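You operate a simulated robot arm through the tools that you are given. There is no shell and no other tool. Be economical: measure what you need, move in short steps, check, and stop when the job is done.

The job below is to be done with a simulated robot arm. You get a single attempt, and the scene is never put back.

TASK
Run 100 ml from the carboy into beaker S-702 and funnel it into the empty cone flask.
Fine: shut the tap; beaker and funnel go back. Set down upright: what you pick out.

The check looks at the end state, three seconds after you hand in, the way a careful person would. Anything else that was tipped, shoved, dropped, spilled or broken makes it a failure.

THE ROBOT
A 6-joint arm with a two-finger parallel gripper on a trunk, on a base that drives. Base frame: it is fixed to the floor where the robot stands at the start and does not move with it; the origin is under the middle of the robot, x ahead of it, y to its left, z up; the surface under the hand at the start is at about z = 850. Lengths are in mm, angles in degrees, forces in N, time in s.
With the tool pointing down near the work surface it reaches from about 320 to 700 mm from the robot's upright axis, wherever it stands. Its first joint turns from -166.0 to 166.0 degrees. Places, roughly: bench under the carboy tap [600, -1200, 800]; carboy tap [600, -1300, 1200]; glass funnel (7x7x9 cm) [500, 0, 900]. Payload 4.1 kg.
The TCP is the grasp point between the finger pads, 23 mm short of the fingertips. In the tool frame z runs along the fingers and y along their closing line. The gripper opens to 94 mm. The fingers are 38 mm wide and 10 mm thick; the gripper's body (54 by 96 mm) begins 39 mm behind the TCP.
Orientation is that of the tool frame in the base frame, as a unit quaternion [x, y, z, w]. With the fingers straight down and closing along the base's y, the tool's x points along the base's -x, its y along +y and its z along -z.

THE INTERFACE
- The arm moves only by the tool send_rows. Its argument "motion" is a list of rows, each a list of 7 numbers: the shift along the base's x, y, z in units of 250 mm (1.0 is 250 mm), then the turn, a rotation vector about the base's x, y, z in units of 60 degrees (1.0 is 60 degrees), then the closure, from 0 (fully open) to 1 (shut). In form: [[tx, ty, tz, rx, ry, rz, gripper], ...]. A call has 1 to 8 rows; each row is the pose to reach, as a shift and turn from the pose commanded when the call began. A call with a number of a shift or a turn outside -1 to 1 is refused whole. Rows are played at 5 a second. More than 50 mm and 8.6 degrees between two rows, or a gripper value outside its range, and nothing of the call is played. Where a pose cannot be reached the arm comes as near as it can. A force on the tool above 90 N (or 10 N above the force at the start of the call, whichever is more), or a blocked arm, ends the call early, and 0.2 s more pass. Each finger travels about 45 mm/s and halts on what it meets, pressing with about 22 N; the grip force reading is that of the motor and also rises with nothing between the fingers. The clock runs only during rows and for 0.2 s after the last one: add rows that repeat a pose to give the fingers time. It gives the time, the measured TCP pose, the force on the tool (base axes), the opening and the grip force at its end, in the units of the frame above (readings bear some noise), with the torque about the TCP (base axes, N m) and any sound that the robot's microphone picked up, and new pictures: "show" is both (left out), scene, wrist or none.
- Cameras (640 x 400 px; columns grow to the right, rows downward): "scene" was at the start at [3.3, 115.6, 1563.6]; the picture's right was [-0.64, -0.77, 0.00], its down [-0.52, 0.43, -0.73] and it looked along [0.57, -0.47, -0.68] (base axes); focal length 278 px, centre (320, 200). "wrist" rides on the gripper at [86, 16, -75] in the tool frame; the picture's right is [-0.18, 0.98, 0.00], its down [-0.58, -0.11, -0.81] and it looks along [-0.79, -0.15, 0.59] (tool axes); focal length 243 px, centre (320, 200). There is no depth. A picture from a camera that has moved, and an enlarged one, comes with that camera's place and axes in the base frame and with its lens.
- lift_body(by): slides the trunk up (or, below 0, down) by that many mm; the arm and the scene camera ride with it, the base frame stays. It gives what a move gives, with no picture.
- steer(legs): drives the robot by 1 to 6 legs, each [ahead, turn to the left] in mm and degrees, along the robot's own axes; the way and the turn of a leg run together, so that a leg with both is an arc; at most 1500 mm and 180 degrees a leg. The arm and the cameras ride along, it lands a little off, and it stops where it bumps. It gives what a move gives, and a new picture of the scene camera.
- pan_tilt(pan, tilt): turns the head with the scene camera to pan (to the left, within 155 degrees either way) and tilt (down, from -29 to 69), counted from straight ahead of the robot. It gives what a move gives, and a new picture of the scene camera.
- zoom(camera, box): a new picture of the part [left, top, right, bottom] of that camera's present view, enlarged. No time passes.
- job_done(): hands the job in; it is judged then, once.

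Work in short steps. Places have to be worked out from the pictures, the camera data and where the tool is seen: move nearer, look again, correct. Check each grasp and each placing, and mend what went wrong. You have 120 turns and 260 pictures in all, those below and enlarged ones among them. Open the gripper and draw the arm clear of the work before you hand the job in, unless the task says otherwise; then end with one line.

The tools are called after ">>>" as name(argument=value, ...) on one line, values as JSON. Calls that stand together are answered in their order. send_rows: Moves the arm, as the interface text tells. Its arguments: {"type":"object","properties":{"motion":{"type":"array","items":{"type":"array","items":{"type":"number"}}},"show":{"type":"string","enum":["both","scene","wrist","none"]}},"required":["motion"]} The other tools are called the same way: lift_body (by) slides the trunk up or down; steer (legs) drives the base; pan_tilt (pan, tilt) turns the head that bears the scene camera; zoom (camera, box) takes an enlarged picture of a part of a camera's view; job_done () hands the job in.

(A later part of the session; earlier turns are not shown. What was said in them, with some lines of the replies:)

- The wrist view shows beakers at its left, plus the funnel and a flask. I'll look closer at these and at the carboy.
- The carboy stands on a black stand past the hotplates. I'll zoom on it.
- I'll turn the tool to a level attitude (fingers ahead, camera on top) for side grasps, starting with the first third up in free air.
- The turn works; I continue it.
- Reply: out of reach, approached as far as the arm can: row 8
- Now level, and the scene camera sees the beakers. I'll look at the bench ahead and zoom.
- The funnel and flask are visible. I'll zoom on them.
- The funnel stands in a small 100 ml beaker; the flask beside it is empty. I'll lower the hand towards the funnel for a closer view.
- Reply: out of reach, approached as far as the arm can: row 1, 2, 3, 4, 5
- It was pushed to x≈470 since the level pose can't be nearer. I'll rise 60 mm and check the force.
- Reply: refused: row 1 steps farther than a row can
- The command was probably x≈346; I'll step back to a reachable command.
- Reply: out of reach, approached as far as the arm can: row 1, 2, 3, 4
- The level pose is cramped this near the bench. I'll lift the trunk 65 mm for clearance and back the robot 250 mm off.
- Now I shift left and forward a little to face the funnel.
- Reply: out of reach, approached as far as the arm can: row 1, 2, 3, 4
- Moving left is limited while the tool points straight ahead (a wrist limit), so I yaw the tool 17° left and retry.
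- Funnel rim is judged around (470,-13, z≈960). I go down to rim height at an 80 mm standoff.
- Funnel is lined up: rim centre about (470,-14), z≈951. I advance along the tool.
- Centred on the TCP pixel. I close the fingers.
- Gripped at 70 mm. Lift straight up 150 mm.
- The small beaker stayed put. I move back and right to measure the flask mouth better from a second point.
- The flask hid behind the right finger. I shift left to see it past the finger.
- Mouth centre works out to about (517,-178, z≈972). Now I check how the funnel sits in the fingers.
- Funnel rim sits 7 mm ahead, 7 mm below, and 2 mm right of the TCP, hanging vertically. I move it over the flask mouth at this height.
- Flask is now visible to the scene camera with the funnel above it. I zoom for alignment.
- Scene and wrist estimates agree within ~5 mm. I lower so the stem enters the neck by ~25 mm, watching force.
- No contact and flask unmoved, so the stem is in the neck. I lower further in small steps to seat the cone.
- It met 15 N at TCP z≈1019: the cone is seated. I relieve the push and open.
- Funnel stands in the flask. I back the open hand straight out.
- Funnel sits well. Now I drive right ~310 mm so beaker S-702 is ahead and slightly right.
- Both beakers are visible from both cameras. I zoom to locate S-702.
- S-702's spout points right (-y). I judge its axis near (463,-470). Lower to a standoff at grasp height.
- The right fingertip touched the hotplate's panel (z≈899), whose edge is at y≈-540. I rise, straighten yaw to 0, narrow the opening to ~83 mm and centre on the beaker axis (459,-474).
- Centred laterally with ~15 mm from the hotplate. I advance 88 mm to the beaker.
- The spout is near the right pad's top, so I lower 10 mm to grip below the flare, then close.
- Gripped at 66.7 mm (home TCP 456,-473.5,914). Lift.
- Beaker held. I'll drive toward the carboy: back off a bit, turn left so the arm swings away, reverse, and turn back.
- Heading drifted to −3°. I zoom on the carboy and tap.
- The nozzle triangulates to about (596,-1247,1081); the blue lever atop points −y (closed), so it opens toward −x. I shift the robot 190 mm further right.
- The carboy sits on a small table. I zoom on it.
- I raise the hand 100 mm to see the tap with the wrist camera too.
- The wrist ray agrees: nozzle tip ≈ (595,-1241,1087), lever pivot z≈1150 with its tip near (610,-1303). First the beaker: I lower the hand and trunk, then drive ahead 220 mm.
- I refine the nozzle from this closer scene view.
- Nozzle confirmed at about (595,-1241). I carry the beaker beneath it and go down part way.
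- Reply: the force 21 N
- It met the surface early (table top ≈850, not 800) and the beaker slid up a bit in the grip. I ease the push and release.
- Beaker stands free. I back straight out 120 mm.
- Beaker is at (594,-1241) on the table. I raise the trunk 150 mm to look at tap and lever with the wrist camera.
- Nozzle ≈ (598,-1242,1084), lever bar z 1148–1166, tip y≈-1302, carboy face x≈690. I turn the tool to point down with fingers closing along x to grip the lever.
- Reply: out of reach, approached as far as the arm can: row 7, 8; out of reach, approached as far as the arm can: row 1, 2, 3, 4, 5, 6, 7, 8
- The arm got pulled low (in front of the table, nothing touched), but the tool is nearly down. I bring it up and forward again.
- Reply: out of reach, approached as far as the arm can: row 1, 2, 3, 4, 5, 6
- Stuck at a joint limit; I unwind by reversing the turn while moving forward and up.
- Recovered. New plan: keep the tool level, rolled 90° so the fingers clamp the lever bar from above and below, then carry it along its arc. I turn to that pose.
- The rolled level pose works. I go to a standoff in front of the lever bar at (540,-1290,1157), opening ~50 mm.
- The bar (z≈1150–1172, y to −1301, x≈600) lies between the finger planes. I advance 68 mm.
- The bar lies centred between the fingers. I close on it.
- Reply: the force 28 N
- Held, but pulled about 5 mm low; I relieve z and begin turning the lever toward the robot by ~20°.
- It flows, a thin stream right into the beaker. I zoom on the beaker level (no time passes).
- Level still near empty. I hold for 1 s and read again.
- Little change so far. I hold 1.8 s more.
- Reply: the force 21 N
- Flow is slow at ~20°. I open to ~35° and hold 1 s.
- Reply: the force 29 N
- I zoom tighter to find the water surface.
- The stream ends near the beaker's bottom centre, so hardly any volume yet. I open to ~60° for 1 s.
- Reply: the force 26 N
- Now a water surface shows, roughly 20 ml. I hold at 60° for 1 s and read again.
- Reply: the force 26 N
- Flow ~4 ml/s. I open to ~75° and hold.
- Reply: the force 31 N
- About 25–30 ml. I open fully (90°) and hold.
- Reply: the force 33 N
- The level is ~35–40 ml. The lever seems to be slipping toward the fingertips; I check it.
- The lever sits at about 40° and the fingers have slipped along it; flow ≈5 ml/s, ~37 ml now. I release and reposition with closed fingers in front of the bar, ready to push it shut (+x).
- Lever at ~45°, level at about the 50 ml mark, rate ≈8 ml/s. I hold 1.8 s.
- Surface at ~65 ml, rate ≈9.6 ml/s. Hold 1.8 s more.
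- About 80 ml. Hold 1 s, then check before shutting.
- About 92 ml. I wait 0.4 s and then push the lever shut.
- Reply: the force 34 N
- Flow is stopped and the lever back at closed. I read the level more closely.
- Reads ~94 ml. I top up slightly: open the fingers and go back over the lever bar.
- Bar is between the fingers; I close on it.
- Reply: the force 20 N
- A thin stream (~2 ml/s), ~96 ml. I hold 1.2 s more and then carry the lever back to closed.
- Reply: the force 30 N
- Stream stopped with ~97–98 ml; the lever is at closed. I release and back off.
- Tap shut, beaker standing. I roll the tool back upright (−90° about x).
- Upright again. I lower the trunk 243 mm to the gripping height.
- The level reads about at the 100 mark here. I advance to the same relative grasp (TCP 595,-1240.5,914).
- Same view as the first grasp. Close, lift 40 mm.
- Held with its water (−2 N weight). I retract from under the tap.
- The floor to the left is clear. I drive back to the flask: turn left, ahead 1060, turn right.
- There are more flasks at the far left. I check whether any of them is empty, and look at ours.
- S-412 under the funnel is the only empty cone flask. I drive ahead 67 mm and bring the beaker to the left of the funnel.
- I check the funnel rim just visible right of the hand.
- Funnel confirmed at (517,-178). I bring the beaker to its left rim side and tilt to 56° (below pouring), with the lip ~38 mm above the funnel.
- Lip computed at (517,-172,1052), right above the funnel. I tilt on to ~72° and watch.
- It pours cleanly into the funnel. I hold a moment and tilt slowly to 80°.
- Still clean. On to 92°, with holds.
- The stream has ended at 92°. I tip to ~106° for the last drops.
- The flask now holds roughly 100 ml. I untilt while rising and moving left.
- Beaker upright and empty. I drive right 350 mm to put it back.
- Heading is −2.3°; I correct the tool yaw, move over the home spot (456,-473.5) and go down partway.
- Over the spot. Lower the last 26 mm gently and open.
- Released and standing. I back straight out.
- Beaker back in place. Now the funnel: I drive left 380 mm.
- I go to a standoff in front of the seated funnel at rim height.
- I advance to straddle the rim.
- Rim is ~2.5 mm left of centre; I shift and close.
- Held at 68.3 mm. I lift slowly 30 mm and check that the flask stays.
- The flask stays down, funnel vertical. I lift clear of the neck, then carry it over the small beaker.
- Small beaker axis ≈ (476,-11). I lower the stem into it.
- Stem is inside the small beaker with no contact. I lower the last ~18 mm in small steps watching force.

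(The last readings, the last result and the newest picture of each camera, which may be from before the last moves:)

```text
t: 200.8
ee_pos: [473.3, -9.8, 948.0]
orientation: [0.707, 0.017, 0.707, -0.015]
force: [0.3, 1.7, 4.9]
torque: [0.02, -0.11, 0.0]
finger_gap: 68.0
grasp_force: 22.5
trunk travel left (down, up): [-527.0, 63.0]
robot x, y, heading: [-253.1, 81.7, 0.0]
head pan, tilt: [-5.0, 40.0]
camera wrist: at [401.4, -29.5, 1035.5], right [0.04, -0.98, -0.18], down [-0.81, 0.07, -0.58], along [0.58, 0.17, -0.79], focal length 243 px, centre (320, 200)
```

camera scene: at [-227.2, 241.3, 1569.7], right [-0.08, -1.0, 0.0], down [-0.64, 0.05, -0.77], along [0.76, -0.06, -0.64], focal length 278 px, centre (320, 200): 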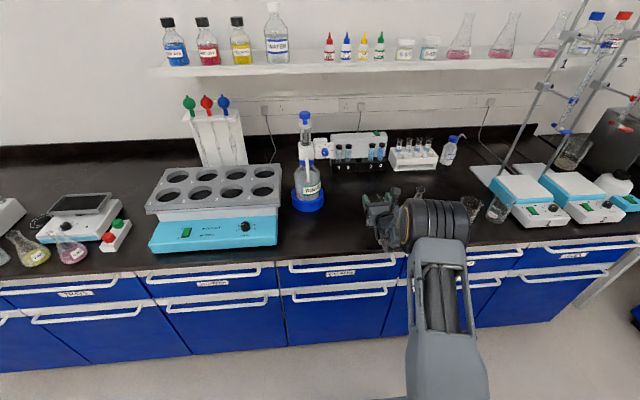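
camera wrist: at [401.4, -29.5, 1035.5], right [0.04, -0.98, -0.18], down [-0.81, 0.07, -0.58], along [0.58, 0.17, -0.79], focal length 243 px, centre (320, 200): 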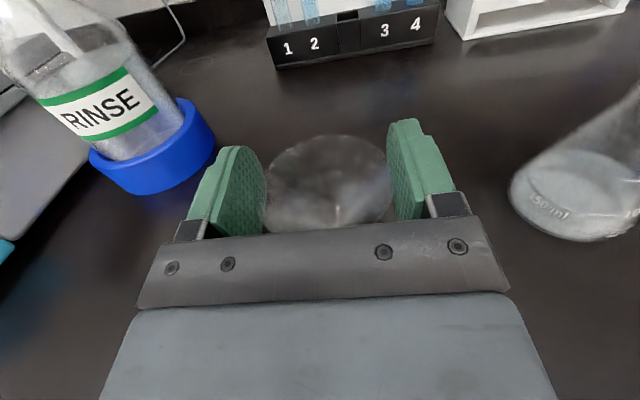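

Seated at nearly the original height (5 N). I ease and open.

>>> send_rows(motion=[[0, 0, 0.006, 0, 0, 0, 0.45], [0, 0, 0.006, 0, 0, 0, 0.3], [0, 0, 0.006, 0, 0, 0, 0.1], [0, 0, 0.006, 0, 0, 0, 0.0], [0, 0, 0.006, 0, 0, 0, 0.0], [0, 0, 0.006, 0, 0, 0, 0.0]], show="wrist")

>>> zoom(camera="scene", box=[330, 140, 450, 240])

```text
t: 202.2
ee_pos: [474.7, -8.8, 947.7]
orientation: [0.708, 0.016, 0.706, -0.015]
force: [-0.6, 0.0, 0.0]
torque: [0.02, -0.02, 0.0]
finger_gap: 93.7
grasp_force: 0.0
trunk travel left (down, up): [-527.0, 63.0]
robot x, y, heading: [-251.9, 80.6, 0.2]
head pan, tilt: [-5.0, 40.0]
camera wrist: at [401.9, -29.6, 1035.7], right [0.04, -0.98, -0.18], down [-0.81, 0.07, -0.58], along [0.58, 0.17, -0.79], focal length 243 px, centre (320, 200)
```

wrist: 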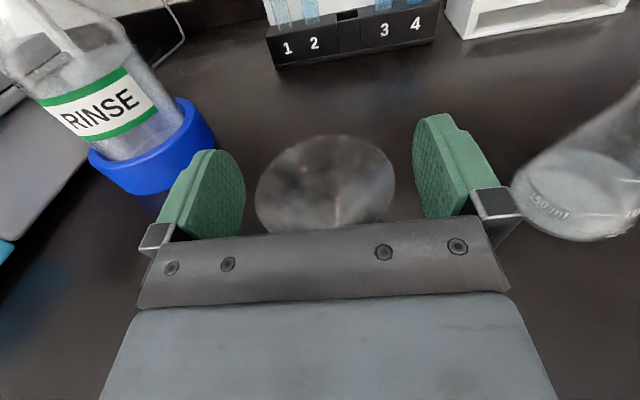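

```text
4.00 times, centred on (390, 190) of scene
camera zoom: at [-227.3, 241.4, 1569.7], right [-0.08, -1.0, 0.0], down [-0.64, 0.05, -0.77], along [0.76, -0.06, -0.64], focal length 1111 px, centre (40, 240)
```

zoom: 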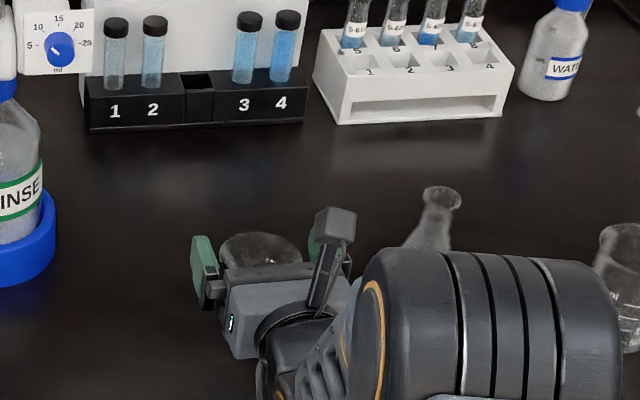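

Released and standing. I back straight out and up.

>>> send_rows(motion=[[-0.1, -0.005, 0, 0, 0, 0, 0], [-0.25, -0.012, 0, 0, 0, 0, 0], [-0.42, -0.02, 0, 0, 0, 0, 0], [-0.46, -0.05, 0.1, 0, 0, 0, 0], [-0.46, -0.15, 0.28, 0, 0, 0, 0], [-0.46, -0.25, 0.46, 0, 0, 0, 0], [-0.46, -0.4, 0.55, 0, 0, 0, 0], [-0.46, -0.55, 0.6, 0, 0, 0, 0]])

>>> steer(legs=[[-150, 0]])

>>> zoom(camera="scene", box=[320, 120, 520, 240])

```text
refused: row 5 steps farther than a row can; nothing moved
```

```text
t: 203.6
ee_pos: [325.9, -10.4, 947.3]
orientation: [0.708, 0.016, 0.706, -0.014]
force: [0.1, 1.0, 0.2]
torque: [-0.01, -0.01, -0.02]
finger_gap: 93.8
grasp_force: 0.1
trunk travel left (down, up): [-527.0, 63.0]
robot x, y, heading: [-398.5, 80.5, 0.1]
head pan, tilt: [-5.0, 40.0]
camera scene: at [-376.2, 241.0, 1569.8], right [-0.09, -1.0, 0.0], down [-0.64, 0.05, -0.77], along [0.76, -0.07, -0.64], focal length 278 px, centre (320, 200)
```

scene: 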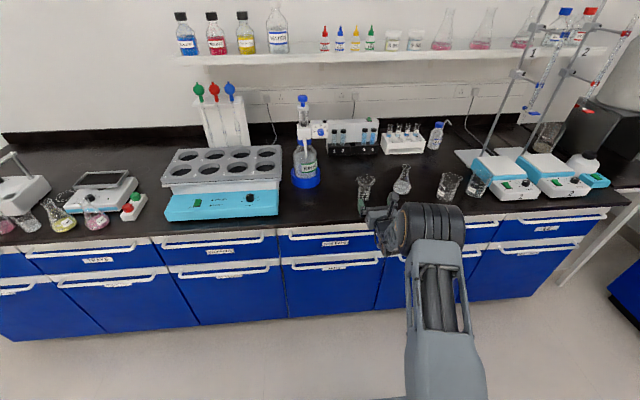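

```text
3.20 times, centred on (420, 180) of scene
camera zoom: at [-376.2, 241.0, 1569.8], right [-0.09, -1.0, 0.0], down [-0.64, 0.05, -0.77], along [0.76, -0.07, -0.64], focal length 889 px, centre (0, 264)
```

zoom: 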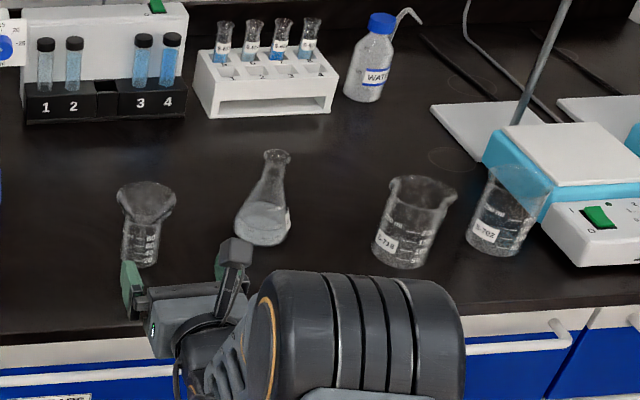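

The drive back drew the hand out cleanly; everything stands. A last check of the flask and the tap.

>>> zoom(camera="scene", box=[350, 155, 420, 205])

>>> pan_tilt(pan=-45, tilt=25)

>>> zoom(camera="scene", box=[220, 100, 380, 240])

```text
8.00 times, centred on (385, 180) of scene
camera zoom: at [-376.2, 241.0, 1569.8], right [-0.09, -1.0, 0.0], down [-0.64, 0.05, -0.77], along [0.76, -0.07, -0.64], focal length 2222 px, centre (-200, 360)
```

zoom: 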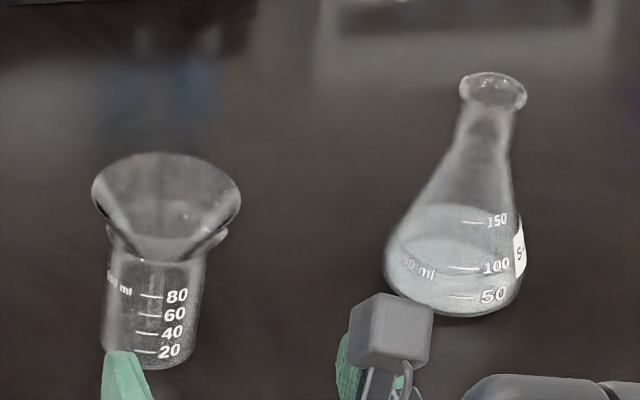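

```text
t: 204.7
ee_pos: [324.9, -11.0, 947.6]
orientation: [0.708, 0.017, 0.706, -0.016]
force: [-0.6, 0.2, -0.5]
torque: [0.02, -0.01, -0.01]
finger_gap: 94.0
grasp_force: 0.0
trunk travel left (down, up): [-527.0, 63.0]
robot x, y, heading: [-398.7, 82.9, -0.0]
head pan, tilt: [-45.0, 25.0]
camera scene: at [-395.1, 183.3, 1593.0], right [-0.71, -0.71, 0.0], down [-0.3, 0.3, -0.91], along [0.64, -0.64, -0.42], focal length 278 px, centre (320, 200)
```

scene: 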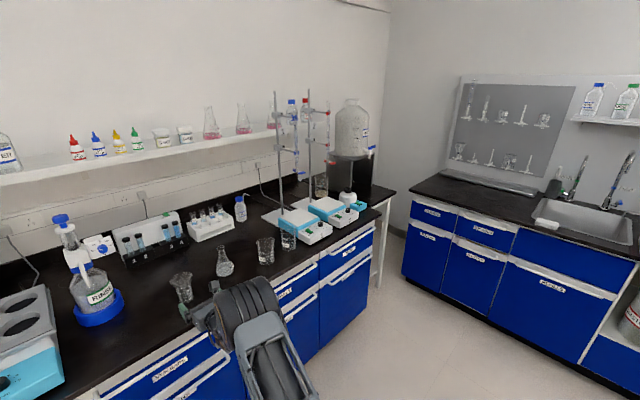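

```text
2.86 times, centred on (300, 170) of scene
camera zoom: at [-395.1, 183.3, 1593.0], right [-0.71, -0.71, 0.0], down [-0.3, 0.3, -0.91], along [0.64, -0.64, -0.42], focal length 794 px, centre (377, 286)
```

zoom: 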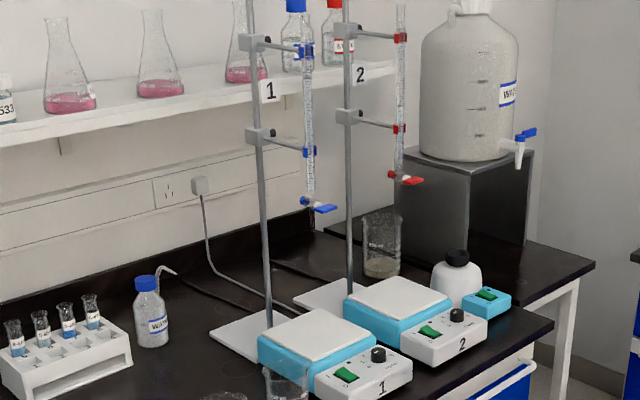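

The flask reads about 100 ml, the tap is shut with no stream, the funnel is in its beaker, S-702 is home, and the hand is open and clear. Handing in.

>>> job_done()

```text
The job is handed in.
```

About 100 ml, read by eye at 95–100 on the marks, is in cone flask S-412; the tap is shut, and beaker S-702 and the funnel are back in their places, upright.
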